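You operate a simulated robot arm through the tools that you are given. There is no shell and no other tool. Be economical: measure what you need, move in short steps, check, and stop when the job is done.

Carry out the task below with a simulated two-armed robot. There is one attempt and no reset: what you move stays moved.

JOB
Press the orange peel twice and set its cup on the blue tray.
Fine: leave the press slide out. Where these are worked on the way, their far stop is far enough and under half their travel is too little: press slide.

Only the result counts: the job must be done as asked and must still hold three seconds after the hand-in. Knocking over, shifting, dropping, spilling or breaking anything else fails it.

ROBOT AND FRAMES
Two 6-joint arms with two-finger parallel grippers on one trunk that stands fixed in place. Base frame: the origin is at the foot of the trunk, x ahead of it, y to its left, z up; the work surface is at about z = 0.8. Units: m, rad, N and s.
The left shoulder is at [0.05, 0.17, 1.268], the right one opposite. Each reaches about 1.092 m from its shoulder. Payload 1.57 kg a hand.
Tool frame (each hand has its own): the origin (TCP) lies between the finger pads and is the grasp point; the fingertips stand 0.03 m ahead of it; z points along the fingers, y is the line along which they close. The gripper opens to 0.08 m. The fingers are 0.017 m wide and 0.012 m thick; the gripper's body (0.04 by 0.082 m) begins 0.08 m behind the TCP.
Orientation is that of the tool frame in the base frame, as a unit quaternion [x, y, z, w]. With the fingers straight down and closing along the base's y, the tool's x points along the base's -x, its y along +y and its z along -z.

CONTROLS
- The arms move only by the tool send_rows. It takes "left_steps", "right_steps" or both (then of equal length, played together; a hand with none holds still); each is a list of rows, each an object of numbers (a shift or turn left out is 0, a gripper value left out holds the last): "tx", "ty", "tz": the shift along the tool's x, y, z in units of 40 mm (1.0 is 40 mm); "rx", "ry", "rz": the turn, a rotation vector about the tool's x, y, z in units of 8 degrees (1.0 is 8 degrees); "jaw": the finger opening in m, from 0 to 0.08. In form: [{"tx": .., "ty": .., "tz": .., "rx": .., "ry": .., "rz": .., "jaw": ..}, ...]. A call has 1 to 10 rows; each row shifts and turns the commanded pose from where the row before left it, along the tool's axes as they then stand. A call with a number of a shift or a turn outside -1 to 1 is refused whole. Each row takes 0.2 s and may step no farther than 0.05 m and 0.15 rad from the row before; otherwise, or with a gripper value out of range, the whole call is refused. Where a pose cannot be reached the arm comes as near as it can. A force on the tool above 40 N (or 10 N above the force at the start of the call, whichever is more), or a blocked arm, ends the call early, and 0.2 s more pass. The fingers move at their own pace (about 0.072 m/s each) and stop on an object; they squeeze with about 31 N. The grip force told is the motor's: it shows also when the fingers shut on nothing. Time passes only in rows, and 0.2 s behind the last, so rows that do not move let the fingers close. It gives the time, the measured TCP pose, the force on the tool (base axes), the opening and the grip force at its end, in the units of the frame above (readings bear some noise), with the torque about the TCP (base axes, N m) and any sound that the robot's microphone picked up.
- Cameras (640 x 400 px; columns grow to the right, rows downward): "scene" is now at [0.0383, 0.0161, 1.8374]; the picture's right is [0.19, -0.98, 0.00], its down [-0.73, -0.14, -0.67] and it looks along [0.65, 0.13, -0.75] (base axes); focal length 372 px, centre (320, 200). "left" rides on the left gripper at [0.072, 0.007, -0.122] in its tool frame; the picture's right is [-0.09, 1.00, 0.00], its down [-0.84, -0.08, -0.54] and it looks along [-0.54, -0.05, 0.84] (tool axes); focal length 238 px, centre (320, 200). "right" rides on the right gripper at [0.072, -0.007, -0.122] in its tool frame; the picture's right is [0.09, 1.00, 0.00], its down [-0.84, 0.08, -0.54] and it looks along [-0.54, 0.05, 0.84] (tool axes); focal length 238 px, centre (320, 200). There is no depth. A picture from a camera that has moved, and an enlarged one, comes with that camera's place and axes in the base frame and with its lens.
- camera(camera): a new picture of that camera. No time passes.
- raise_lower(by): slides the trunk up (or, below 0, down) by that many m; the arms and the scene camera ride with it, the base frame stays. It gives what a move gives, with no picture.
- turn_head(pan, tilt): turns the head with the scene camera to pan (to the left, within 1.501 rad either way) and tilt (down, from -0.506 to 1.204), counted from straight ahead of the robot. It gives what a move gives.
- inspect(camera, box): a new picture of the part [left, top, right, bottom] of that camera's present view, enlarged. No time passes.
- finish_job(): hands the job in; it is judged then, once.

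Go step by step. Nothing tells you positions but the pictures and the camera data: compare them with the known pose of the tool, close in by small moves and look again before you grip or let go. The budget is 120 turns and 74 pictures, counting those below and the enlarged ones. Unless the task says otherwise, let go and move clear before handing in, and close with one line.

The tools are called after "Call:" as name(argument=value, ...) on one line, values as JSON. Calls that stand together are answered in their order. send_rows: Moves the arms, as the interface text tells. Its arguments: {"type":"object","properties":{"left_steps":{"type":"array","items":{"type":"object","properties":{"tx":{"type":"number"},"ty":{"type":"number"},"tz":{"type":"number"},"rx":{"type":"number"},"ry":{"type":"number"},"rz":{"type":"number"},"jaw":{"type":"number"}}}},"right_steps":{"type":"array","items":{"type":"object","properties":{"tx":{"type":"number"},"ty":{"type":"number"},"tz":{"type":"number"},"rx":{"type":"number"},"ry":{"type":"number"},"rz":{"type":"number"},"jaw":{"type":"number"}}}}},"required":[]} The other tools are called the same way: raise_lower (by) slides the trunk up or down; turn_head (pan, tilt) turns the head that bears the scene camera; camera (camera) takes a picture; inspect (camera, box) takes an enlarged picture of a part of a camera's view; finish_job () hands the job in.

At the start:

```text
time_s: 0.0
left_position: [0.5722, 0.4332, 1.1572]
left_tcp_rot: [-0.001, 1.0, 0.0, 0.0]
left_force: [0.2, -0.4, 0.9]
left_wrist_torque: [0.04, 0.01, 0.0]
left_grip_width: 0.0802
left_gripper_force: 0.0
right_position: [0.7638, -0.0207, 1.1589]
right_tcp_rot: [0.0, 1.0, 0.0, 0.0]
right_force: [-0.2, -0.4, -0.1]
right_wrist_torque: [0.01, 0.01, 0.01]
right_grip_width: 0.0802
right_gripper_force: 0.0
trunk travel left (down, up): [-0.883, 0.087]
head pan, tilt: [0.195, 0.841]
```

scene: 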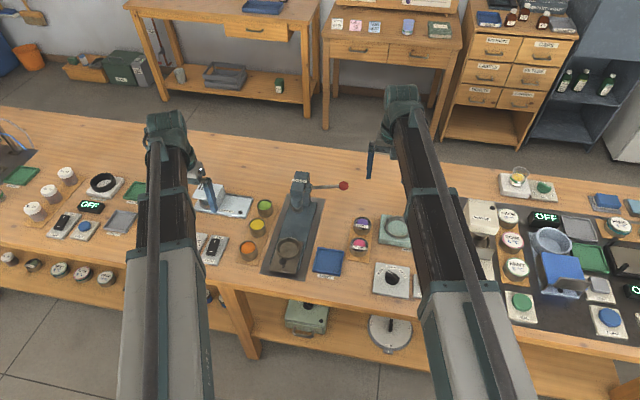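
right: 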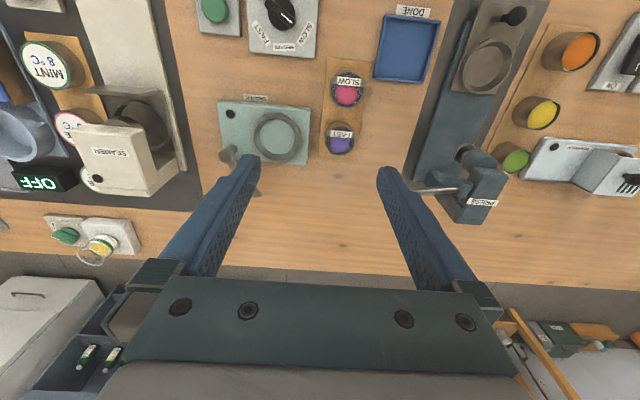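
left: 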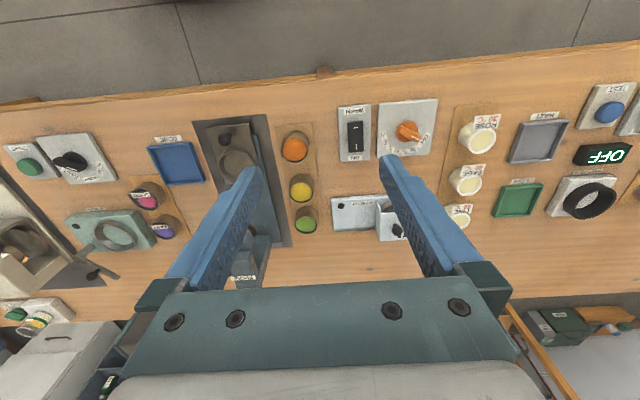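

I see a press with a red-knobbed lever, a slide with a round seat, three cups (orange, yellow, green) to its left and a blue "DONE" tray to its right. I'll look closer.

Call:
inspect(camera="scene", box=[180, 160, 380, 285])

Call:
inspect(camera="right", box=[320, 0, 640, 230])

Call:
inspect(camera="left", box=[130, 90, 430, 290])

```text
3.20 times, centred on (280, 222) of scene
camera zoom: at [0.0383, 0.0161, 1.8374], right [0.19, -0.98, 0.0], down [-0.73, -0.14, -0.67], along [0.65, 0.13, -0.75], focal length 1189 px, centre (448, 128)
```

zoom: 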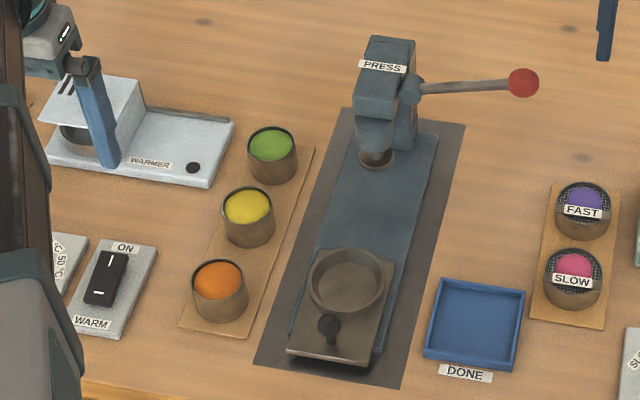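

```text
1.74 times, centred on (480, 115) of right
camera zoom: at [0.6912, -0.0278, 1.2795], right [-0.09, 1.0, 0.0], down [0.84, 0.08, 0.54], along [0.54, 0.05, -0.84], focal length 414 px, centre (42, 348)
```

zoom: 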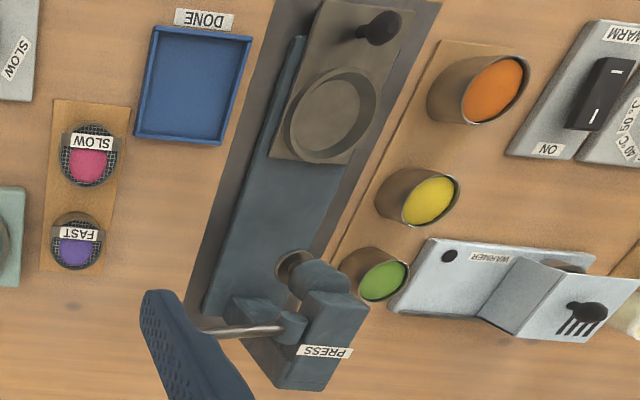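

```text
2.00 times, centred on (280, 190) of left
camera zoom: at [0.5001, 0.439, 1.2805], right [0.09, 1.0, 0.0], down [0.84, -0.08, 0.54], along [0.54, -0.05, -0.84], focal length 477 px, centre (400, 220)
```

zoom: 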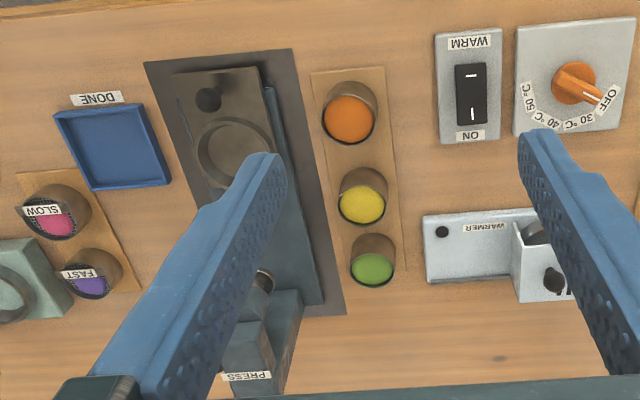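

The press axis runs along x at about y≈0.25, the orange cup is near (0.66, 0.375) with its top at about 0.847. Next I'll shift the right hand aside to see the lever and ring clearly, and the left hand above the cup.

Call:
send_rows(right_steps=[{"ty": -1}, {"ty": -1}, {"ty": -1}, {"ty": -0.75}, {}], left_steps=[{"ty": -0.5}, {"ty": -0.5}, {"tz": 1}, {"tz": 1}, {"tz": 1}])

Call:
camera(camera="right")

Call:
camera(camera="left")

```text
time_s: 1.2
left_position: [0.5717, 0.392, 1.159]
left_tcp_rot: [0.0, 1.0, 0.0, 0.0]
left_force: [0.4, -0.4, 0.0]
left_wrist_torque: [0.0, -0.03, 0.01]
left_grip_width: 0.0801
left_gripper_force: 0.0
left hand out of reach, approached as far as the arm can: row 3, 4, 5
right_position: [0.7632, -0.1703, 1.1574]
right_tcp_rot: [-0.001, 1.0, 0.0, 0.0]
right_force: [-0.2, -0.3, 0.2]
right_wrist_torque: [-0.01, 0.0, 0.03]
right_grip_width: 0.0799
right_gripper_force: 0.1
trunk travel left (down, up): [-0.883, 0.087]
head pan, tilt: [0.195, 0.841]
```

```text
67 pictures are left
camera right: at [0.6913, -0.1778, 1.2796], right [-0.09, 1.0, 0.0], down [0.84, 0.08, 0.54], along [0.54, 0.05, -0.84], focal length 238 px, centre (320, 200)
```

right: 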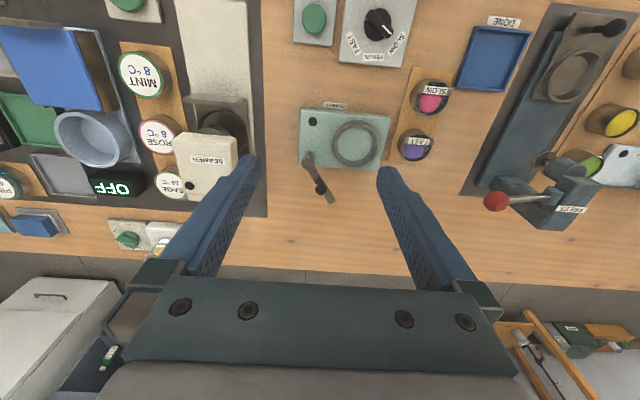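

```text
66 pictures are left
camera left: at [0.4999, 0.3991, 1.2805], right [0.09, 1.0, 0.0], down [0.84, -0.08, 0.54], along [0.54, -0.05, -0.84], focal length 238 px, centre (320, 200)
```

left: 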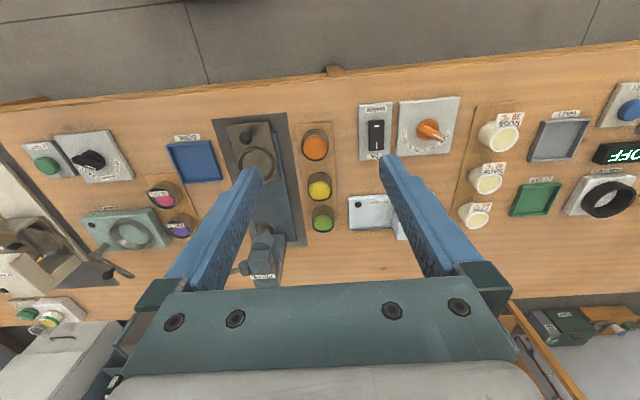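

The ball of the lever comes out at about (0.864, 0.103, 0.979). The left hand could not go down from this trunk height, so I'll bring the right hand to a clear spot and lower the trunk.

Call:
send_rows(right_steps=[{"ty": 1}, {"ty": 1}, {"ty": 1, "tx": 0.5}, {"tx": 0.5}])

Call:
raise_lower(by=-0.15)

Call:
camera(camera="scene")

Call:
camera(camera="left")

```text
time_s: 2.2
left_position: [0.5716, 0.3915, 1.1578]
left_tcp_rot: [-0.001, 1.0, 0.0, 0.0]
left_force: [0.6, 0.4, 0.1]
left_wrist_torque: [0.04, -0.02, 0.01]
left_grip_width: 0.0801
left_gripper_force: 0.1
right_position: [0.7231, -0.0497, 1.1584]
right_tcp_rot: [0.0, 1.0, -0.001, 0.0]
right_force: [0.7, -1.3, -0.6]
right_wrist_torque: [0.02, -0.01, 0.0]
right_grip_width: 0.0799
right_gripper_force: 0.1
trunk travel left (down, up): [-0.883, 0.087]
head pan, tilt: [0.195, 0.841]
```

```text
time_s: 4.0
left_position: [0.5708, 0.3928, 1.0079]
left_tcp_rot: [0.0, 1.0, 0.0, 0.0]
left_force: [0.4, -1.0, -0.1]
left_wrist_torque: [-0.01, 0.01, -0.04]
left_grip_width: 0.0801
left_gripper_force: 0.0
right_position: [0.7234, -0.0505, 1.0085]
right_tcp_rot: [0.0, 1.0, 0.0, 0.001]
right_force: [-0.4, 0.2, 0.2]
right_wrist_torque: [0.0, 0.01, 0.02]
right_grip_width: 0.0799
right_gripper_force: 0.0
trunk travel left (down, up): [-0.733, 0.237]
head pan, tilt: [0.195, 0.841]
```

```text
65 pictures are left
camera scene: at [0.0381, 0.0161, 1.6874], right [0.19, -0.98, 0.0], down [-0.73, -0.14, -0.67], along [0.65, 0.13, -0.75], focal length 372 px, centre (320, 200)
```

scene: 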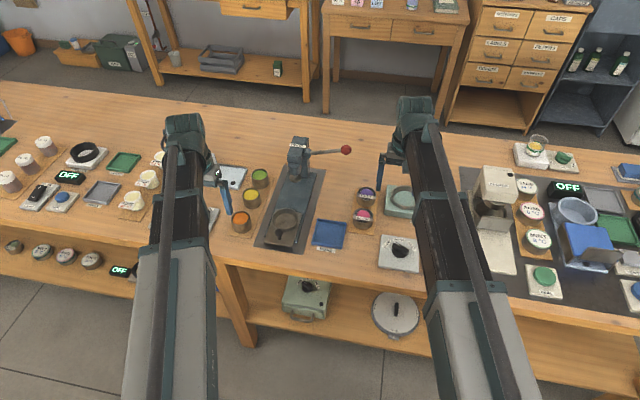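

```text
64 pictures are left
camera left: at [0.4997, 0.3989, 1.1306], right [0.09, 1.0, 0.0], down [0.84, -0.08, 0.54], along [0.54, -0.05, -0.84], focal length 238 px, centre (320, 200)
```

left: 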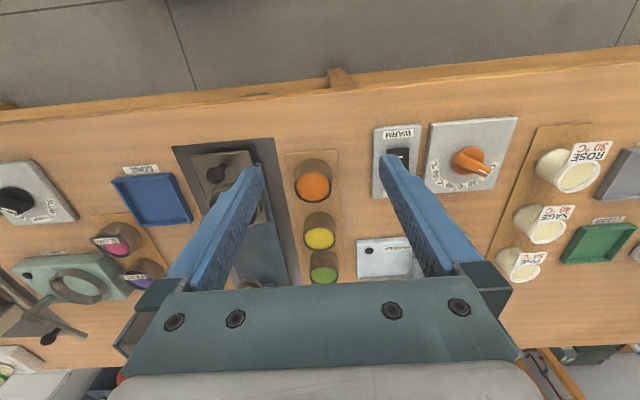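

The reachable height is better now. The orange cup is at about (0.658, 0.375); I'll move the left hand over it and look.

Call:
send_rows(left_steps=[{"tx": -1, "ty": -0.22}, {"tx": -1, "ty": -0.22}, {"tx": -0.2}, {"tz": 1}, {"tz": 0.6}, {}])

Call:
camera(camera="left")

Call:
inspect(camera="scene", box=[200, 120, 360, 260])

```text
time_s: 5.3
left_position: [0.6587, 0.3754, 1.0075]
left_tcp_rot: [0.0, 1.0, 0.0, 0.0]
left_force: [1.5, -0.3, 0.7]
left_wrist_torque: [0.0, 0.04, -0.02]
left_grip_width: 0.0797
left_gripper_force: 0.0
left hand out of reach, approached as far as the arm can: row 4, 5
right_position: [0.7234, -0.0508, 1.0075]
right_tcp_rot: [0.0, 1.0, 0.0, 0.0]
right_force: [-0.2, -0.3, -0.3]
right_wrist_torque: [0.01, -0.02, 0.0]
right_grip_width: 0.0799
right_gripper_force: 0.0
trunk travel left (down, up): [-0.733, 0.237]
head pan, tilt: [0.195, 0.841]
```

```text
63 pictures are left
camera left: at [0.588, 0.381, 1.1305], right [0.09, 1.0, 0.0], down [0.84, -0.08, 0.54], along [0.54, -0.05, -0.84], focal length 238 px, centre (320, 200)
```

left: 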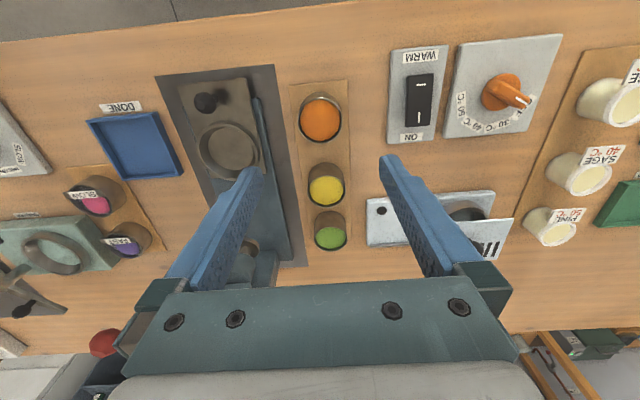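

```text
2.86 times, centred on (280, 190) of scene
camera zoom: at [0.0383, 0.0161, 1.6874], right [0.19, -0.98, 0.0], down [-0.73, -0.14, -0.67], along [0.65, 0.13, -0.75], focal length 1062 px, centre (434, 229)
```

zoom: 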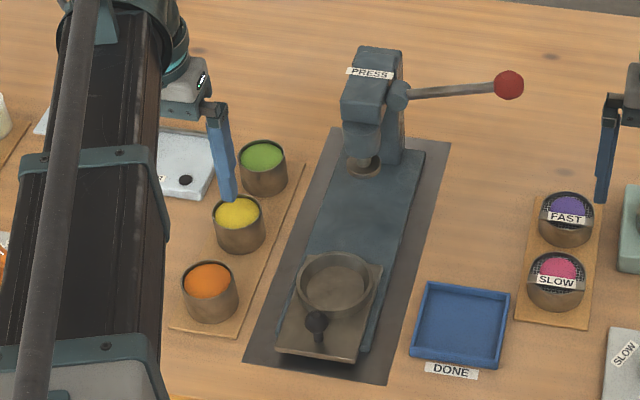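

The hand still can't go lower relative to the trunk. I'll test small vertical moves with both arms to learn the limit.

Call:
send_rows(right_steps=[{"tz": -1}, {"tz": -1}], left_steps=[{"tz": 0.2}, {"tz": 0.2}])

```text
time_s: 6.0
left_position: [0.6587, 0.3747, 1.0082]
left_tcp_rot: [-0.001, 1.0, 0.001, 0.0]
left_force: [-0.5, -0.7, -0.7]
left_wrist_torque: [0.0, 0.0, -0.02]
left_grip_width: 0.0801
left_gripper_force: 0.1
left hand out of reach, approached as far as the arm can: row 1, 2
right_position: [0.7229, -0.0509, 1.0069]
right_tcp_rot: [0.0, 1.0, 0.0, 0.0]
right_force: [-0.5, -0.3, -0.7]
right_wrist_torque: [-0.01, 0.0, 0.04]
right_grip_width: 0.08
right_gripper_force: 0.0
right hand out of reach, approached as far as the arm can: row 1, 2
trunk travel left (down, up): [-0.733, 0.237]
head pan, tilt: [0.195, 0.841]
```

Neither arm moves vertically by itself, so the trunk seems to give the height. I'll test a small tilt on the right hand in free space.

Call:
send_rows(right_steps=[{"ry": 1}, {"ry": 1}, {}])

Call:
send_rows(right_steps=[{"rx": 1}, {"rx": 1}, {}])

Call:
send_rows(right_steps=[{"tz": -1}, {"tz": -1}, {}])

```text
time_s: 6.8
left_position: [0.6592, 0.3754, 1.0076]
left_tcp_rot: [-0.001, 1.0, 0.0, 0.0]
left_force: [-0.4, -0.4, -0.1]
left_wrist_torque: [0.0, -0.03, -0.01]
left_grip_width: 0.0799
left_gripper_force: 0.2
right_position: [0.7234, -0.0503, 1.0164]
right_tcp_rot: [0.001, 0.99, 0.0, -0.141]
right_force: [-0.2, 0.8, 0.2]
right_wrist_torque: [0.03, 0.01, 0.03]
right_grip_width: 0.0799
right_gripper_force: 0.1
right hand out of reach, approached as far as the arm can: row 2
trunk travel left (down, up): [-0.733, 0.237]
head pan, tilt: [0.195, 0.841]
```

```text
time_s: 7.5
left_position: [0.6613, 0.3754, 1.0083]
left_tcp_rot: [-0.001, 1.0, 0.0, 0.0]
left_force: [0.1, -0.4, -0.1]
left_wrist_torque: [-0.02, 0.01, 0.05]
left_grip_width: 0.0799
left_gripper_force: 0.1
right_position: [0.7243, -0.0514, 1.0244]
right_tcp_rot: [-0.02, 0.98, -0.139, -0.137]
right_force: [0.4, -0.3, 0.0]
right_wrist_torque: [0.02, 0.0, -0.01]
right_grip_width: 0.08
right_gripper_force: 0.2
right hand out of reach, approached as far as the arm can: row 2
trunk travel left (down, up): [-0.733, 0.237]
head pan, tilt: [0.195, 0.841]
```

```text
time_s: 8.3
left_position: [0.6597, 0.3755, 1.0066]
left_tcp_rot: [-0.001, 1.0, 0.0, 0.0]
left_force: [-0.1, -0.3, 0.2]
left_wrist_torque: [-0.01, -0.04, -0.01]
left_grip_width: 0.08
left_gripper_force: 0.0
right_position: [0.7396, -0.0336, 1.0257]
right_tcp_rot: [-0.02, 0.98, -0.138, -0.138]
right_force: [-0.3, 0.4, -0.1]
right_wrist_torque: [-0.02, 0.01, -0.03]
right_grip_width: 0.08
right_gripper_force: 0.1
right hand out of reach, approached as far as the arm can: row 1, 2
trunk travel left (down, up): [-0.733, 0.237]
head pan, tilt: [0.195, 0.841]
```

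The arms are planar: the wrist height follows the trunk, and tilting is free. I'll untilt the right hand and retract it off the table's front edge so it can ride down harmlessly.

Call:
send_rows(right_steps=[{"rx": -1}, {"rx": -1}, {"ry": -1}, {"ry": -1}, {}])

Call:
send_rows(right_steps=[{"tx": 1}, {"tx": 1}, {"tx": 1}, {"tx": 1}, {"tx": 1}, {"tx": 1}, {"tx": 1}, {}])

```text
time_s: 9.6
left_position: [0.66, 0.376, 1.0074]
left_tcp_rot: [0.0, 1.0, 0.0, 0.0]
left_force: [-0.3, -1.1, 0.6]
left_wrist_torque: [0.01, 0.0, 0.03]
left_grip_width: 0.0801
left_gripper_force: 0.1
right_position: [0.7389, -0.0341, 1.0076]
right_tcp_rot: [-0.001, 1.0, 0.0, 0.001]
right_force: [1.0, 0.2, 0.2]
right_wrist_torque: [0.0, 0.0, -0.03]
right_grip_width: 0.08
right_gripper_force: 0.1
right hand out of reach, approached as far as the arm can: row 1, 3
trunk travel left (down, up): [-0.733, 0.237]
head pan, tilt: [0.195, 0.841]
```

```text
time_s: 11.3
left_position: [0.6596, 0.3736, 1.0084]
left_tcp_rot: [0.0, 1.0, 0.0, 0.0]
left_force: [0.0, -0.4, 0.1]
left_wrist_torque: [0.01, -0.01, 0.01]
left_grip_width: 0.0799
left_gripper_force: 0.0
right_position: [0.4588, -0.0351, 1.0069]
right_tcp_rot: [0.0, 1.0, 0.0, 0.0]
right_force: [0.9, -0.4, -0.5]
right_wrist_torque: [0.01, 0.04, 0.01]
right_grip_width: 0.0801
right_gripper_force: 0.1
right hand out of reach, approached as far as the arm can: row 3
trunk travel left (down, up): [-0.733, 0.237]
head pan, tilt: [0.195, 0.841]
```

The right hand is clear of the table. The left hand stands over the orange cup; lowering the trunk in two stages.

Call:
raise_lower(by=-0.1)

Call:
camera(camera="left")

Call:
inspect(camera="scene", box=[200, 80, 360, 240])

```text
time_s: 12.7
left_position: [0.6604, 0.3752, 0.9077]
left_tcp_rot: [0.001, 1.0, 0.0, 0.0]
left_force: [0.4, 0.4, -0.2]
left_wrist_torque: [0.01, -0.02, -0.02]
left_grip_width: 0.0799
left_gripper_force: 0.2
right_position: [0.4594, -0.0357, 0.9075]
right_tcp_rot: [0.0, 1.0, 0.0, 0.001]
right_force: [0.9, -0.7, -0.4]
right_wrist_torque: [0.01, -0.01, 0.01]
right_grip_width: 0.0798
right_gripper_force: 0.0
trunk travel left (down, up): [-0.633, 0.337]
head pan, tilt: [0.195, 0.841]
```

```text
61 pictures are left
camera left: at [0.5879, 0.381, 1.0306], right [0.09, 1.0, 0.0], down [0.84, -0.08, 0.54], along [0.54, -0.05, -0.84], focal length 238 px, centre (320, 200)
```

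left: 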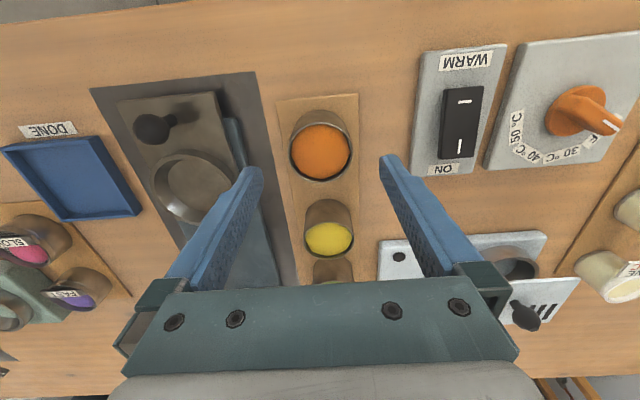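

```text
2.50 times, centred on (280, 160) of scene
camera zoom: at [0.0381, 0.016, 1.5874], right [0.19, -0.98, 0.0], down [-0.73, -0.14, -0.67], along [0.65, 0.13, -0.75], focal length 929 px, centre (420, 300)
```

zoom: 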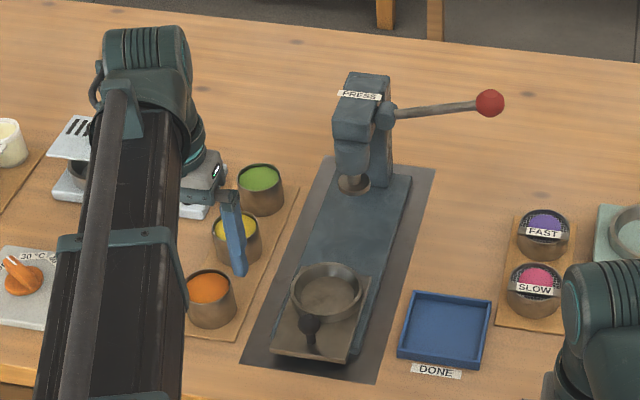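

Aligned. Lowering to the grip height at the cup's upper part.

Call:
send_rows(left_steps=[{"tx": 0.07}])

Call:
raise_lower(by=-0.055)

Call:
camera(camera="left")

```text
time_s: 13.1
left_position: [0.6561, 0.376, 0.9082]
left_tcp_rot: [0.001, 1.0, 0.0, 0.0]
left_force: [-0.3, 0.3, -0.7]
left_wrist_torque: [0.04, 0.0, 0.01]
left_grip_width: 0.0799
left_gripper_force: 0.2
right_position: [0.4583, -0.0346, 0.9077]
right_tcp_rot: [0.0, 1.0, -0.001, 0.0]
right_force: [0.5, 0.8, -0.2]
right_wrist_torque: [0.01, 0.0, 0.0]
right_grip_width: 0.08
right_gripper_force: 0.0
trunk travel left (down, up): [-0.633, 0.337]
head pan, tilt: [0.195, 0.841]
```

```text
time_s: 14.0
left_position: [0.6565, 0.3757, 0.852]
left_tcp_rot: [0.0, 1.0, 0.0, 0.0]
left_force: [-0.2, 0.6, -0.1]
left_wrist_torque: [-0.03, -0.02, -0.05]
left_grip_width: 0.0803
left_gripper_force: 0.0
right_position: [0.4583, -0.0355, 0.853]
right_tcp_rot: [-0.001, 1.0, -0.001, -0.001]
right_force: [0.4, -0.2, 0.7]
right_wrist_torque: [-0.03, -0.03, 0.05]
right_grip_width: 0.0803
right_gripper_force: 0.0
trunk travel left (down, up): [-0.578, 0.392]
head pan, tilt: [0.195, 0.841]
```

```text
59 pictures are left
camera left: at [0.5848, 0.3811, 0.9756], right [0.09, 1.0, 0.0], down [0.84, -0.08, 0.54], along [0.54, -0.05, -0.84], focal length 238 px, centre (320, 200)
```

left: 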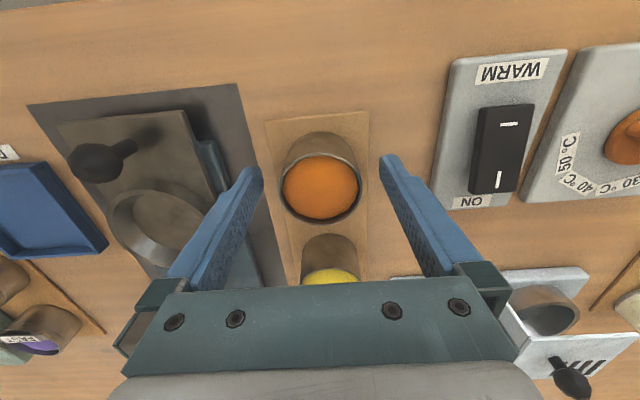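

The cup sits centred between the fingers. Closing.

Call:
send_rows(left_steps=[{"jaw": 0.02}, {}, {}, {}])

Call:
raise_lower(by=0.05)

Call:
camera(camera="left")

Call:
inspect(camera="scene", box=[200, 80, 360, 240])

```text
time_s: 15.0
left_position: [0.657, 0.3754, 0.8531]
left_tcp_rot: [0.0, 1.0, 0.0, 0.0]
left_force: [1.2, -0.6, 0.7]
left_wrist_torque: [0.01, -0.03, 0.01]
left_grip_width: 0.0532
left_gripper_force: 31.1
right_position: [0.4583, -0.0357, 0.8516]
right_tcp_rot: [0.0, 1.0, 0.0, 0.0]
right_force: [-0.1, 0.8, 0.1]
right_wrist_torque: [0.01, -0.01, 0.0]
right_grip_width: 0.0799
right_gripper_force: 0.2
trunk travel left (down, up): [-0.578, 0.392]
head pan, tilt: [0.195, 0.841]
```

```text
time_s: 16.0
left_position: [0.6569, 0.3758, 0.9032]
left_tcp_rot: [0.0, 1.0, 0.0, 0.0]
left_force: [0.0, -0.5, -1.2]
left_wrist_torque: [-0.02, 0.0, 0.01]
left_grip_width: 0.0532
left_gripper_force: 31.4
right_position: [0.459, -0.0353, 0.9029]
right_tcp_rot: [0.001, 1.0, 0.0, -0.001]
right_force: [0.0, 0.1, -0.9]
right_wrist_torque: [-0.01, 0.0, 0.02]
right_grip_width: 0.08
right_gripper_force: 0.1
trunk travel left (down, up): [-0.628, 0.342]
head pan, tilt: [0.195, 0.841]
```

```text
58 pictures are left
camera left: at [0.5852, 0.3812, 1.0254], right [0.09, 1.0, 0.0], down [0.84, -0.08, 0.54], along [0.54, -0.05, -0.84], focal length 238 px, centre (320, 200)
```

left: 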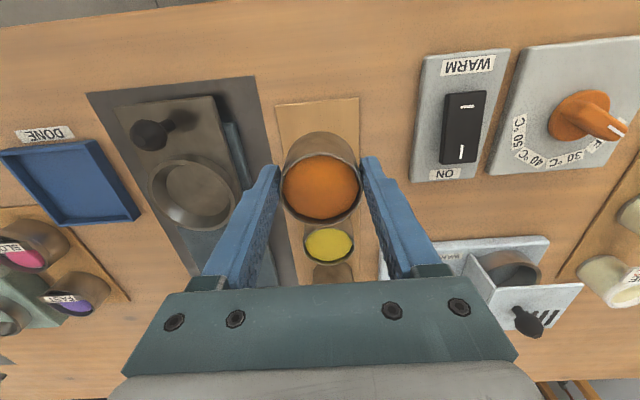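

```text
2.50 times, centred on (280, 160) of scene
camera zoom: at [0.0385, 0.0162, 1.5824], right [0.19, -0.98, 0.0], down [-0.73, -0.14, -0.67], along [0.65, 0.13, -0.75], focal length 929 px, centre (420, 300)
```

zoom: 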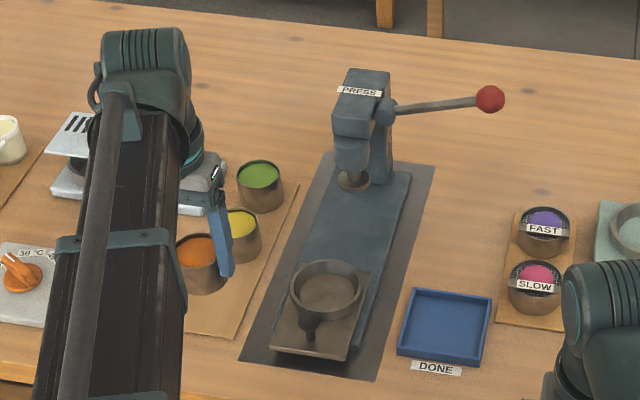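

Cup held (0.053 wide). I'll raise slightly and carry it over the ring at about (0.687, 0.252).

Call:
raise_lower(by=0.03)

Call:
send_rows(left_steps=[{"tx": -0.74}, {"ty": -0.8}, {"ty": -0.8}, {"ty": -0.8}, {"ty": -0.7}, {}])

Call:
camera(camera="left")

Call:
inspect(camera="scene", box=[200, 80, 360, 240])

```text
time_s: 16.7
left_position: [0.6569, 0.3751, 0.9322]
left_tcp_rot: [-0.001, 1.0, 0.0, 0.0]
left_force: [-0.3, 0.0, -1.7]
left_wrist_torque: [-0.01, 0.01, -0.02]
left_grip_width: 0.0533
left_gripper_force: 30.8
right_position: [0.4593, -0.0343, 0.9339]
right_tcp_rot: [0.001, 1.0, -0.001, 0.0]
right_force: [0.0, -0.3, 0.9]
right_wrist_torque: [0.0, 0.0, 0.02]
right_grip_width: 0.0801
right_gripper_force: 0.1
trunk travel left (down, up): [-0.658, 0.312]
head pan, tilt: [0.195, 0.841]
```

```text
time_s: 18.1
left_position: [0.685, 0.2515, 0.9321]
left_tcp_rot: [0.0, 1.0, 0.0, 0.0]
left_force: [-0.6, -0.6, -0.2]
left_wrist_torque: [0.02, -0.01, 0.0]
left_grip_width: 0.0532
left_gripper_force: 31.2
right_position: [0.4599, -0.034, 0.9325]
right_tcp_rot: [0.001, 1.0, -0.001, 0.0]
right_force: [0.3, 0.2, -0.2]
right_wrist_torque: [-0.02, 0.0, 0.0]
right_grip_width: 0.08
right_gripper_force: 0.1
trunk travel left (down, up): [-0.658, 0.312]
head pan, tilt: [0.195, 0.841]
```

```text
56 pictures are left
camera left: at [0.6143, 0.2573, 1.0555], right [0.09, 1.0, 0.0], down [0.84, -0.08, 0.54], along [0.54, -0.05, -0.84], focal length 238 px, centre (320, 200)
```

left: 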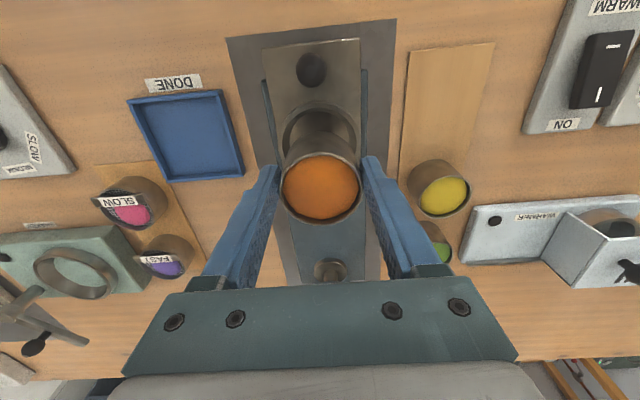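

```text
2.50 times, centred on (280, 160) of scene
camera zoom: at [0.0384, 0.0161, 1.6124], right [0.19, -0.98, 0.0], down [-0.73, -0.14, -0.67], along [0.65, 0.13, -0.75], focal length 929 px, centre (420, 300)
```

zoom: 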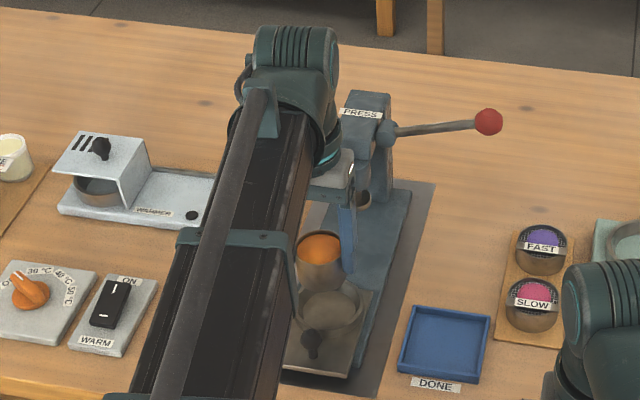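

The ring is nearly under the cup. I'll zoom to measure the ring's offset accurately.

Call:
inspect(camera="left", box=[260, 40, 380, 230])

```text
2.11 times, centred on (320, 135) of left
camera zoom: at [0.6143, 0.2573, 1.0555], right [0.09, 1.0, 0.0], down [0.84, -0.08, 0.54], along [0.54, -0.05, -0.84], focal length 502 px, centre (320, 337)
```

zoom: 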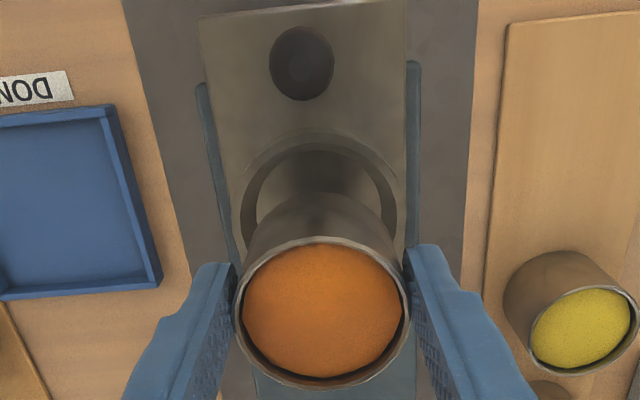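

The ring's centre is about (0.684, 0.2505) and the cup is within a couple of mm. Lowering most of the way and checking.

Call:
raise_lower(by=-0.037)

Call:
inspect(camera="left", box=[230, 40, 410, 240])

Call:
inspect(camera="scene", box=[250, 120, 330, 220])

```text
time_s: 18.9
left_position: [0.6859, 0.2527, 0.8963]
left_tcp_rot: [0.0, 1.0, 0.0, -0.001]
left_force: [-0.5, -0.1, 0.0]
left_wrist_torque: [0.05, -0.01, 0.02]
left_grip_width: 0.0533
left_gripper_force: 30.6
right_position: [0.4586, -0.0351, 0.8951]
right_tcp_rot: [0.0, 1.0, 0.0, 0.0]
right_force: [0.0, 0.6, -0.2]
right_wrist_torque: [0.01, -0.01, 0.02]
right_grip_width: 0.0802
right_gripper_force: 0.0
trunk travel left (down, up): [-0.621, 0.349]
head pan, tilt: [0.195, 0.841]
```

```text
2.00 times, centred on (320, 140) of left
camera zoom: at [0.6141, 0.2576, 1.0186], right [0.09, 1.0, 0.0], down [0.84, -0.08, 0.54], along [0.54, -0.05, -0.84], focal length 477 px, centre (320, 320)
```

zoom: 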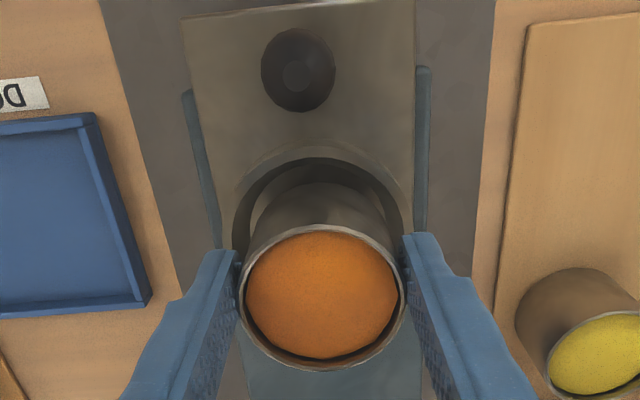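

```text
4.00 times, centred on (290, 170) of scene
camera zoom: at [0.0381, 0.0161, 1.5754], right [0.19, -0.98, 0.0], down [-0.73, -0.14, -0.67], along [0.65, 0.13, -0.75], focal length 1486 px, centre (440, 320)
```

zoom: 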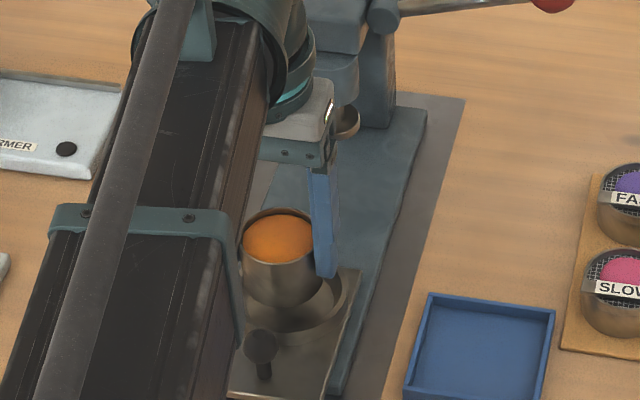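

Centred. Lowering in small steps, watching the force.

Call:
raise_lower(by=-0.012)

Call:
inspect(camera="left", box=[230, 40, 410, 240])

Call:
inspect(camera="scene", box=[250, 120, 330, 220])

```text
time_s: 19.5
left_position: [0.686, 0.2518, 0.8836]
left_tcp_rot: [0.0, 1.0, 0.0, 0.0]
left_force: [0.1, -0.7, -0.7]
left_wrist_torque: [0.04, -0.02, -0.02]
left_grip_width: 0.0535
left_gripper_force: 31.3
right_position: [0.4586, -0.034, 0.8834]
right_tcp_rot: [0.0, 1.0, 0.0, 0.0]
right_force: [-0.1, 0.4, 0.1]
right_wrist_torque: [0.01, -0.01, 0.03]
right_grip_width: 0.0801
right_gripper_force: 0.1
trunk travel left (down, up): [-0.609, 0.361]
head pan, tilt: [0.195, 0.841]
```

```text
2.00 times, centred on (320, 140) of left
camera zoom: at [0.6141, 0.2576, 1.0065], right [0.09, 1.0, 0.0], down [0.84, -0.08, 0.54], along [0.54, -0.05, -0.84], focal length 477 px, centre (320, 320)
```

zoom: 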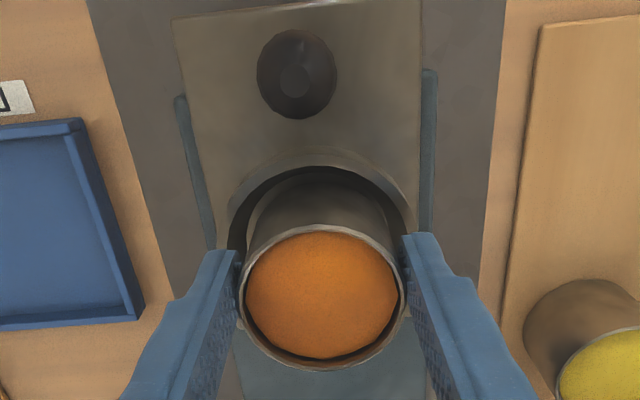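

```text
4.00 times, centred on (290, 170) of scene
camera zoom: at [0.0382, 0.0161, 1.5634], right [0.19, -0.98, 0.0], down [-0.73, -0.14, -0.67], along [0.65, 0.13, -0.75], focal length 1486 px, centre (440, 320)
```

zoom: 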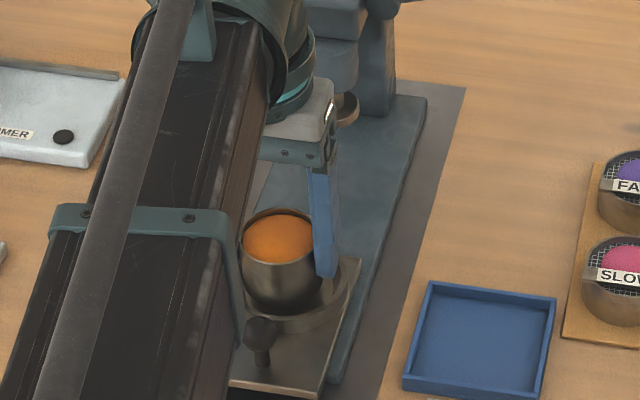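

Call:
raise_lower(by=-0.007)

Call:
inspect(camera="scene", box=[250, 120, 330, 220])

```text
time_s: 20.1
left_position: [0.6859, 0.2522, 0.8767]
left_tcp_rot: [0.0, 1.0, 0.0, 0.0]
left_force: [-1.0, -0.4, -0.9]
left_wrist_torque: [0.0, 0.02, 0.02]
left_grip_width: 0.0534
left_gripper_force: 31.3
right_position: [0.4589, -0.0356, 0.8762]
right_tcp_rot: [0.0, 1.0, 0.0, 0.0]
right_force: [-0.4, 0.5, 0.1]
right_wrist_torque: [-0.01, 0.02, 0.01]
right_grip_width: 0.08
right_gripper_force: 0.0
trunk travel left (down, up): [-0.602, 0.368]
head pan, tilt: [0.195, 0.841]
```

```text
4.00 times, centred on (290, 170) of scene
camera zoom: at [0.0382, 0.0161, 1.5564], right [0.19, -0.98, 0.0], down [-0.73, -0.14, -0.67], along [0.65, 0.13, -0.75], focal length 1486 px, centre (440, 320)
```

zoom: 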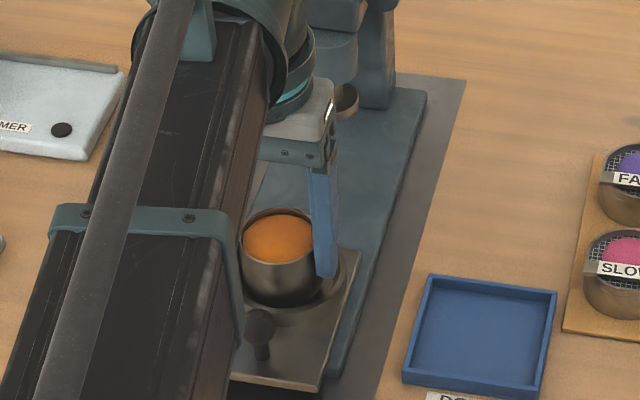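

Call:
raise_lower(by=-0.004)

Call:
inspect(camera="left", box=[230, 40, 410, 240])

```text
time_s: 20.6
left_position: [0.6851, 0.25, 0.872]
left_tcp_rot: [0.001, 1.0, 0.0, -0.001]
left_force: [0.2, 0.3, -0.1]
left_wrist_torque: [0.02, -0.01, -0.01]
left_grip_width: 0.0535
left_gripper_force: 31.4
right_position: [0.4585, -0.0349, 0.8732]
right_tcp_rot: [-0.001, 1.0, -0.001, 0.0]
right_force: [-0.7, 0.3, -0.8]
right_wrist_torque: [0.0, -0.01, 0.02]
right_grip_width: 0.0799
right_gripper_force: 0.1
trunk travel left (down, up): [-0.598, 0.372]
head pan, tilt: [0.195, 0.841]
```

```text
2.00 times, centred on (320, 140) of left
camera zoom: at [0.6142, 0.2576, 0.9955], right [0.09, 1.0, 0.0], down [0.84, -0.08, 0.54], along [0.54, -0.05, -0.84], focal length 477 px, centre (320, 320)
```

zoom: 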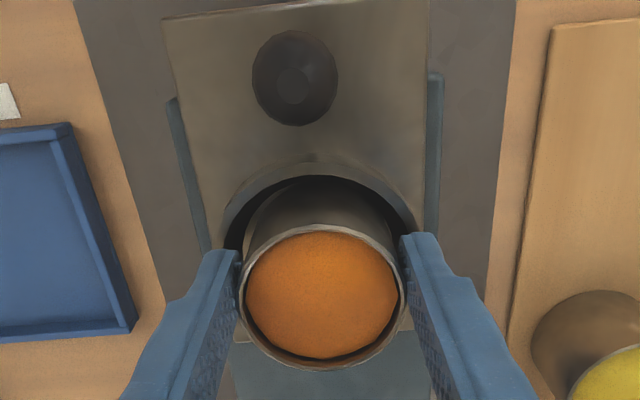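

Call:
raise_lower(by=-0.003)

Call:
inspect(camera="scene", box=[260, 120, 320, 200])

```text
time_s: 21.1
left_position: [0.6864, 0.2511, 0.869]
left_tcp_rot: [0.001, 1.0, 0.0, 0.0]
left_force: [0.1, -0.2, 1.1]
left_wrist_torque: [0.04, -0.03, -0.04]
left_grip_width: 0.0534
left_gripper_force: 31.0
right_position: [0.4581, -0.0347, 0.8697]
right_tcp_rot: [0.0, 1.0, 0.0, 0.0]
right_force: [0.1, -0.1, 0.2]
right_wrist_torque: [0.0, 0.02, 0.02]
right_grip_width: 0.0799
right_gripper_force: 0.1
trunk travel left (down, up): [-0.595, 0.375]
head pan, tilt: [0.195, 0.841]
```

```text
5.00 times, centred on (290, 160) of scene
camera zoom: at [0.0382, 0.016, 1.5494], right [0.19, -0.98, 0.0], down [-0.73, -0.14, -0.67], along [0.65, 0.13, -0.75], focal length 1858 px, centre (470, 400)
```

zoom: 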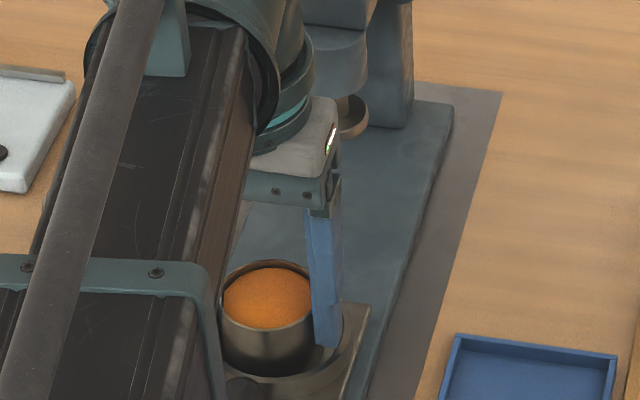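

Call:
raise_lower(by=-0.003)

```text
time_s: 21.6
left_position: [0.686, 0.2512, 0.8692]
left_tcp_rot: [0.0, 1.0, 0.0, 0.0]
left_force: [4.9, 2.1, 21.9]
left_wrist_torque: [0.02, -0.23, 0.04]
left_grip_width: 0.0535
left_gripper_force: 30.5
right_position: [0.458, -0.0357, 0.8677]
right_tcp_rot: [0.0, 1.0, 0.0, 0.001]
right_force: [-1.4, -0.1, 0.2]
right_wrist_torque: [-0.04, 0.01, 0.02]
right_grip_width: 0.0803
right_gripper_force: 0.1
trunk travel left (down, up): [-0.592, 0.378]
head pan, tilt: [0.195, 0.841]
```

Contact felt. Easing up slightly, then releasing.

Call:
raise_lower(by=0.0015)

Call:
send_rows(left_steps=[{"jaw": 0.075}, {}, {}])

Call:
raise_lower(by=0.07)

Call:
inspect(camera="left", box=[200, 0, 440, 240])

```text
time_s: 22.2
left_position: [0.6865, 0.2507, 0.8675]
left_tcp_rot: [0.0, 1.0, -0.001, -0.001]
left_force: [0.9, 0.2, -0.1]
left_wrist_torque: [0.0, -0.07, 0.0]
left_grip_width: 0.0535
left_gripper_force: 31.2
right_position: [0.4587, -0.036, 0.8677]
right_tcp_rot: [0.0, 1.0, 0.0, 0.0]
right_force: [0.0, 0.4, -0.2]
right_wrist_torque: [0.0, -0.02, 0.02]
right_grip_width: 0.0801
right_gripper_force: 0.1
trunk travel left (down, up): [-0.594, 0.376]
head pan, tilt: [0.195, 0.841]
```

```text
time_s: 23.0
left_position: [0.6865, 0.2511, 0.8682]
left_tcp_rot: [0.0, 1.0, 0.0, 0.0]
left_force: [1.2, 0.2, 0.1]
left_wrist_torque: [-0.03, -0.01, 0.03]
left_grip_width: 0.0749
left_gripper_force: 0.0
right_position: [0.4588, -0.0348, 0.8685]
right_tcp_rot: [0.0, 1.0, -0.001, 0.0]
right_force: [0.4, 0.5, -1.0]
right_wrist_torque: [0.0, 0.0, 0.02]
right_grip_width: 0.08
right_gripper_force: 0.0
trunk travel left (down, up): [-0.594, 0.376]
head pan, tilt: [0.195, 0.841]
```

```text
time_s: 24.0
left_position: [0.6856, 0.2524, 0.9376]
left_tcp_rot: [0.001, 1.0, 0.0, 0.0]
left_force: [0.1, -0.4, 0.4]
left_wrist_torque: [0.02, 0.02, 0.02]
left_grip_width: 0.0749
left_gripper_force: 0.0
right_position: [0.4584, -0.0351, 0.9375]
right_tcp_rot: [0.001, 1.0, 0.0, 0.0]
right_force: [-0.6, -0.4, -0.4]
right_wrist_torque: [-0.01, 0.01, -0.03]
right_grip_width: 0.08
right_gripper_force: 0.1
trunk travel left (down, up): [-0.664, 0.306]
head pan, tilt: [0.195, 0.841]
```

```text
1.67 times, centred on (320, 120) of left
camera zoom: at [0.6143, 0.2576, 1.0609], right [0.09, 1.0, 0.0], down [0.84, -0.08, 0.54], along [0.54, -0.05, -0.84], focal length 397 px, centre (320, 333)
```

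zoom: 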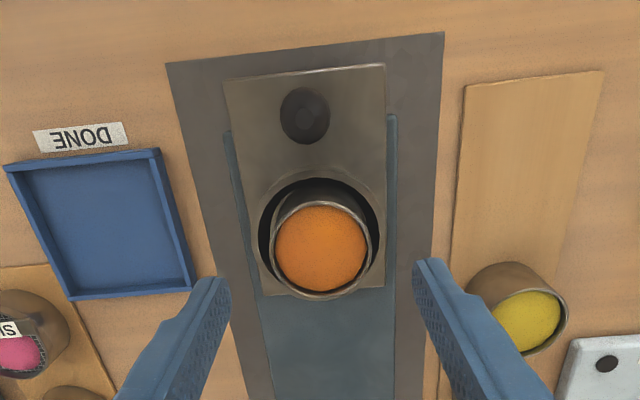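

The cup is seated in the ring. The slide's knob is at about (0.631, 0.2495, 0.851). I'll back off and tilt the left hand 30° so its wrist stays clear of the press head when pushing the slide in.

Call:
send_rows(left_steps=[{"tx": 1, "jaw": 0.06}, {"tx": 0.8}, {"ry": -1}, {"ry": -1}, {"ry": -1}, {"ry": -0.75}, {}])

Call:
camera(camera="left")

```text
time_s: 25.6
left_position: [0.6143, 0.2526, 0.9679]
left_tcp_rot: [0.0, 0.966, 0.0, 0.259]
left_force: [-0.8, 0.6, -1.0]
left_wrist_torque: [-0.01, -0.01, 0.01]
left_grip_width: 0.0598
left_gripper_force: 0.1
left hand out of reach, approached as far as the arm can: row 4, 5, 6
right_position: [0.4593, -0.0365, 0.9392]
right_tcp_rot: [-0.001, 1.0, 0.0, 0.001]
right_force: [-0.5, -0.7, -0.1]
right_wrist_torque: [-0.02, 0.0, 0.02]
right_grip_width: 0.0801
right_gripper_force: 0.0
trunk travel left (down, up): [-0.664, 0.306]
head pan, tilt: [0.195, 0.841]
```

```text
45 pictures are left
camera left: at [0.4908, 0.2575, 1.0382], right [0.08, 1.0, 0.05], down [0.45, -0.08, 0.89], along [0.89, -0.05, -0.46], focal length 238 px, centre (320, 200)
```

left: 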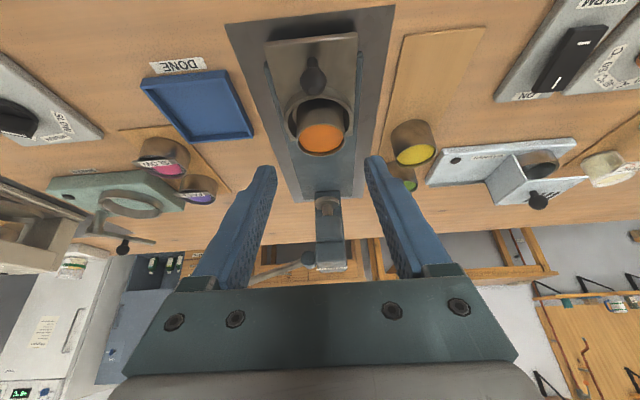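

Call:
raise_lower(by=-0.08)

Call:
camera(camera="left")

```text
time_s: 26.8
left_position: [0.6131, 0.2522, 0.8873]
left_tcp_rot: [0.0, 0.966, 0.001, 0.258]
left_force: [-0.2, -1.1, 0.0]
left_wrist_torque: [0.01, 0.0, -0.03]
left_grip_width: 0.0603
left_gripper_force: 0.0
right_position: [0.4583, -0.0345, 0.8594]
right_tcp_rot: [0.0, 1.0, 0.001, 0.0]
right_force: [-0.2, -0.7, 0.9]
right_wrist_torque: [-0.01, -0.05, 0.01]
right_grip_width: 0.0801
right_gripper_force: 0.0
trunk travel left (down, up): [-0.584, 0.386]
head pan, tilt: [0.195, 0.841]
```

```text
44 pictures are left
camera left: at [0.4906, 0.2575, 0.9583], right [0.08, 1.0, 0.05], down [0.45, -0.08, 0.89], along [0.89, -0.05, -0.46], focal length 238 px, centre (320, 200)
```

left: 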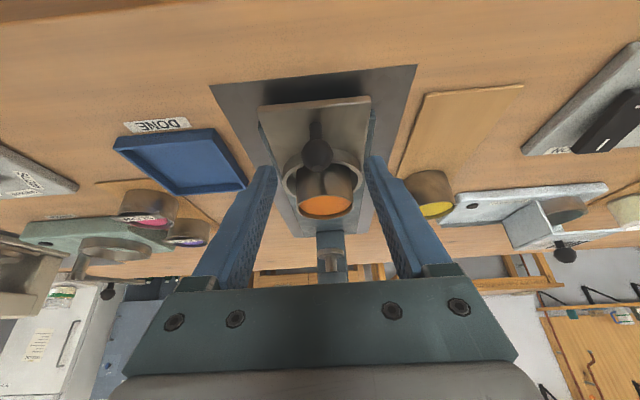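

Call:
send_rows(left_steps=[{"tx": -0.15, "tz": 0.09, "ty": -0.08}, {}])

Call:
raise_lower(by=-0.023)

Call:
camera(camera="left")

Call:
inspect(camera="scene", box=[240, 100, 340, 220])

```text
time_s: 27.4
left_position: [0.6204, 0.2485, 0.8881]
left_tcp_rot: [-0.001, 0.966, 0.0, 0.258]
left_force: [-0.2, 0.5, 0.4]
left_wrist_torque: [0.01, 0.0, -0.02]
left_grip_width: 0.06
left_gripper_force: 0.0
right_position: [0.4584, -0.0354, 0.8578]
right_tcp_rot: [0.0, 1.0, 0.0, 0.0]
right_force: [-0.9, 0.4, 0.3]
right_wrist_torque: [-0.01, 0.0, 0.03]
right_grip_width: 0.0799
right_gripper_force: 0.1
trunk travel left (down, up): [-0.584, 0.386]
head pan, tilt: [0.195, 0.841]
```

```text
time_s: 28.1
left_position: [0.621, 0.2474, 0.8646]
left_tcp_rot: [0.0, 0.966, 0.0, 0.258]
left_force: [0.2, 1.0, -0.1]
left_wrist_torque: [0.03, 0.01, 0.03]
left_grip_width: 0.0602
left_gripper_force: 0.1
right_position: [0.4593, -0.0342, 0.836]
right_tcp_rot: [0.0, 1.0, 0.0, 0.0]
right_force: [0.2, -0.3, -0.4]
right_wrist_torque: [0.01, 0.01, 0.0]
right_grip_width: 0.0798
right_gripper_force: 0.1
trunk travel left (down, up): [-0.561, 0.409]
head pan, tilt: [0.195, 0.841]
```

```text
43 pictures are left
camera left: at [0.4973, 0.2541, 0.9353], right [0.08, 1.0, 0.05], down [0.45, -0.08, 0.89], along [0.89, -0.05, -0.46], focal length 238 px, centre (320, 200)
```

left: 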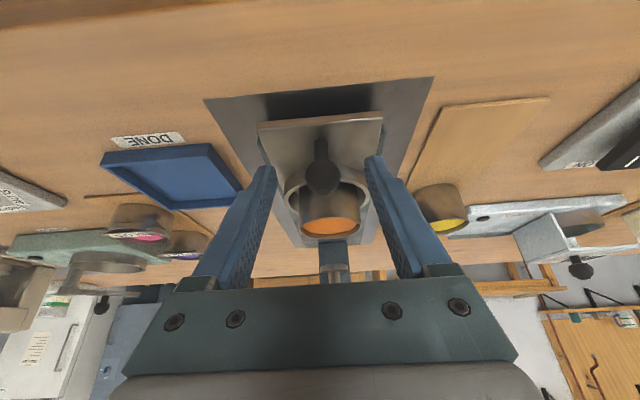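

```text
3.33 times, centred on (290, 160) of scene
camera zoom: at [0.0381, 0.016, 1.5149], right [0.19, -0.98, 0.0], down [-0.73, -0.14, -0.67], along [0.65, 0.13, -0.75], focal length 1238 px, centre (420, 333)
```

zoom: 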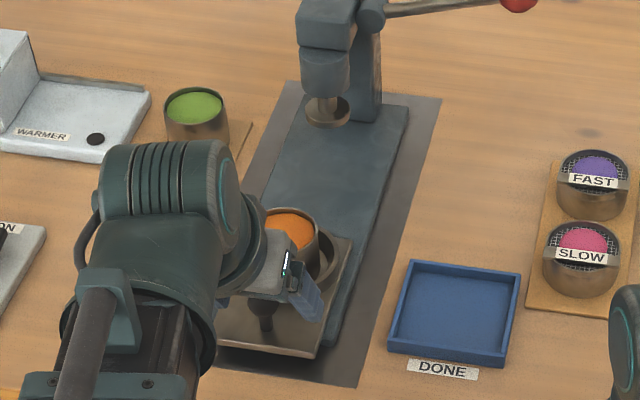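

The knob sits between the fingers near the tips. Lowering 5 mm more and gripping.

Call:
raise_lower(by=-0.005)

Call:
send_rows(left_steps=[{"jaw": 0.01}, {}, {}, {}])

```text
time_s: 28.6
left_position: [0.6196, 0.2483, 0.8596]
left_tcp_rot: [0.0, 0.966, 0.0, 0.258]
left_force: [0.0, -0.4, -0.3]
left_wrist_torque: [0.0, 0.02, 0.01]
left_grip_width: 0.0602
left_gripper_force: 0.0
right_position: [0.4587, -0.0352, 0.83]
right_tcp_rot: [0.0, 1.0, 0.0, 0.0]
right_force: [-0.1, -0.3, 0.8]
right_wrist_torque: [-0.03, -0.01, -0.01]
right_grip_width: 0.0801
right_gripper_force: 0.0
trunk travel left (down, up): [-0.556, 0.414]
head pan, tilt: [0.195, 0.841]
```

```text
time_s: 29.6
left_position: [0.6204, 0.249, 0.8597]
left_tcp_rot: [0.0, 0.966, 0.001, 0.259]
left_force: [1.0, 13.2, 3.1]
left_wrist_torque: [0.18, 0.08, 0.13]
left_grip_width: 0.0234
left_gripper_force: 35.5
right_position: [0.4583, -0.0342, 0.8309]
right_tcp_rot: [0.001, 1.0, -0.001, -0.001]
right_force: [-0.2, 0.3, -0.7]
right_wrist_torque: [-0.04, 0.02, -0.02]
right_grip_width: 0.08
right_gripper_force: 0.1
trunk travel left (down, up): [-0.556, 0.414]
head pan, tilt: [0.195, 0.841]
```

Knob gripped. Pushing the slide in (+x).

Call:
send_rows(left_steps=[{"ty": 0.04}, {"tx": -0.433, "tz": 0.25}, {"tx": -0.433, "tz": 0.25}, {"tx": -0.433, "tz": 0.25}, {"tx": -0.433, "tz": 0.25}, {}])

Call:
camera(camera="left")

```text
time_s: 31.0
left_position: [0.7003, 0.2499, 0.8599]
left_tcp_rot: [0.0, 0.966, 0.0, 0.258]
left_force: [-0.3, 7.3, 2.7]
left_wrist_torque: [0.01, 0.35, 0.05]
left_grip_width: 0.0231
left_gripper_force: 35.4
right_position: [0.458, -0.0352, 0.8301]
right_tcp_rot: [0.0, 1.0, 0.0, 0.001]
right_force: [0.6, 0.0, -0.1]
right_wrist_torque: [0.02, 0.0, 0.01]
right_grip_width: 0.08
right_gripper_force: 0.0
trunk travel left (down, up): [-0.556, 0.414]
head pan, tilt: [0.195, 0.841]
```

```text
41 pictures are left
camera left: at [0.5774, 0.256, 0.9302], right [0.08, 1.0, 0.05], down [0.45, -0.08, 0.89], along [0.89, -0.05, -0.46], focal length 238 px, centre (320, 200)
```

left: 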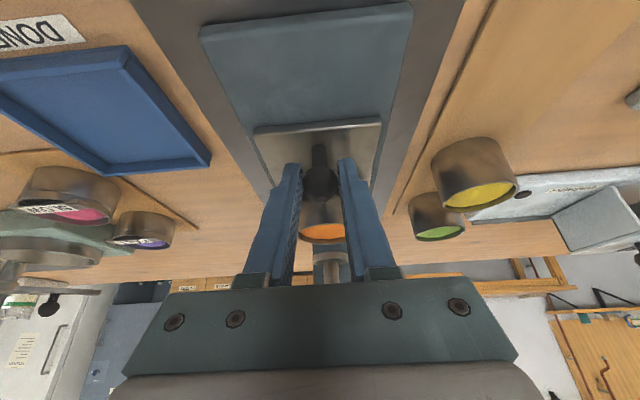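

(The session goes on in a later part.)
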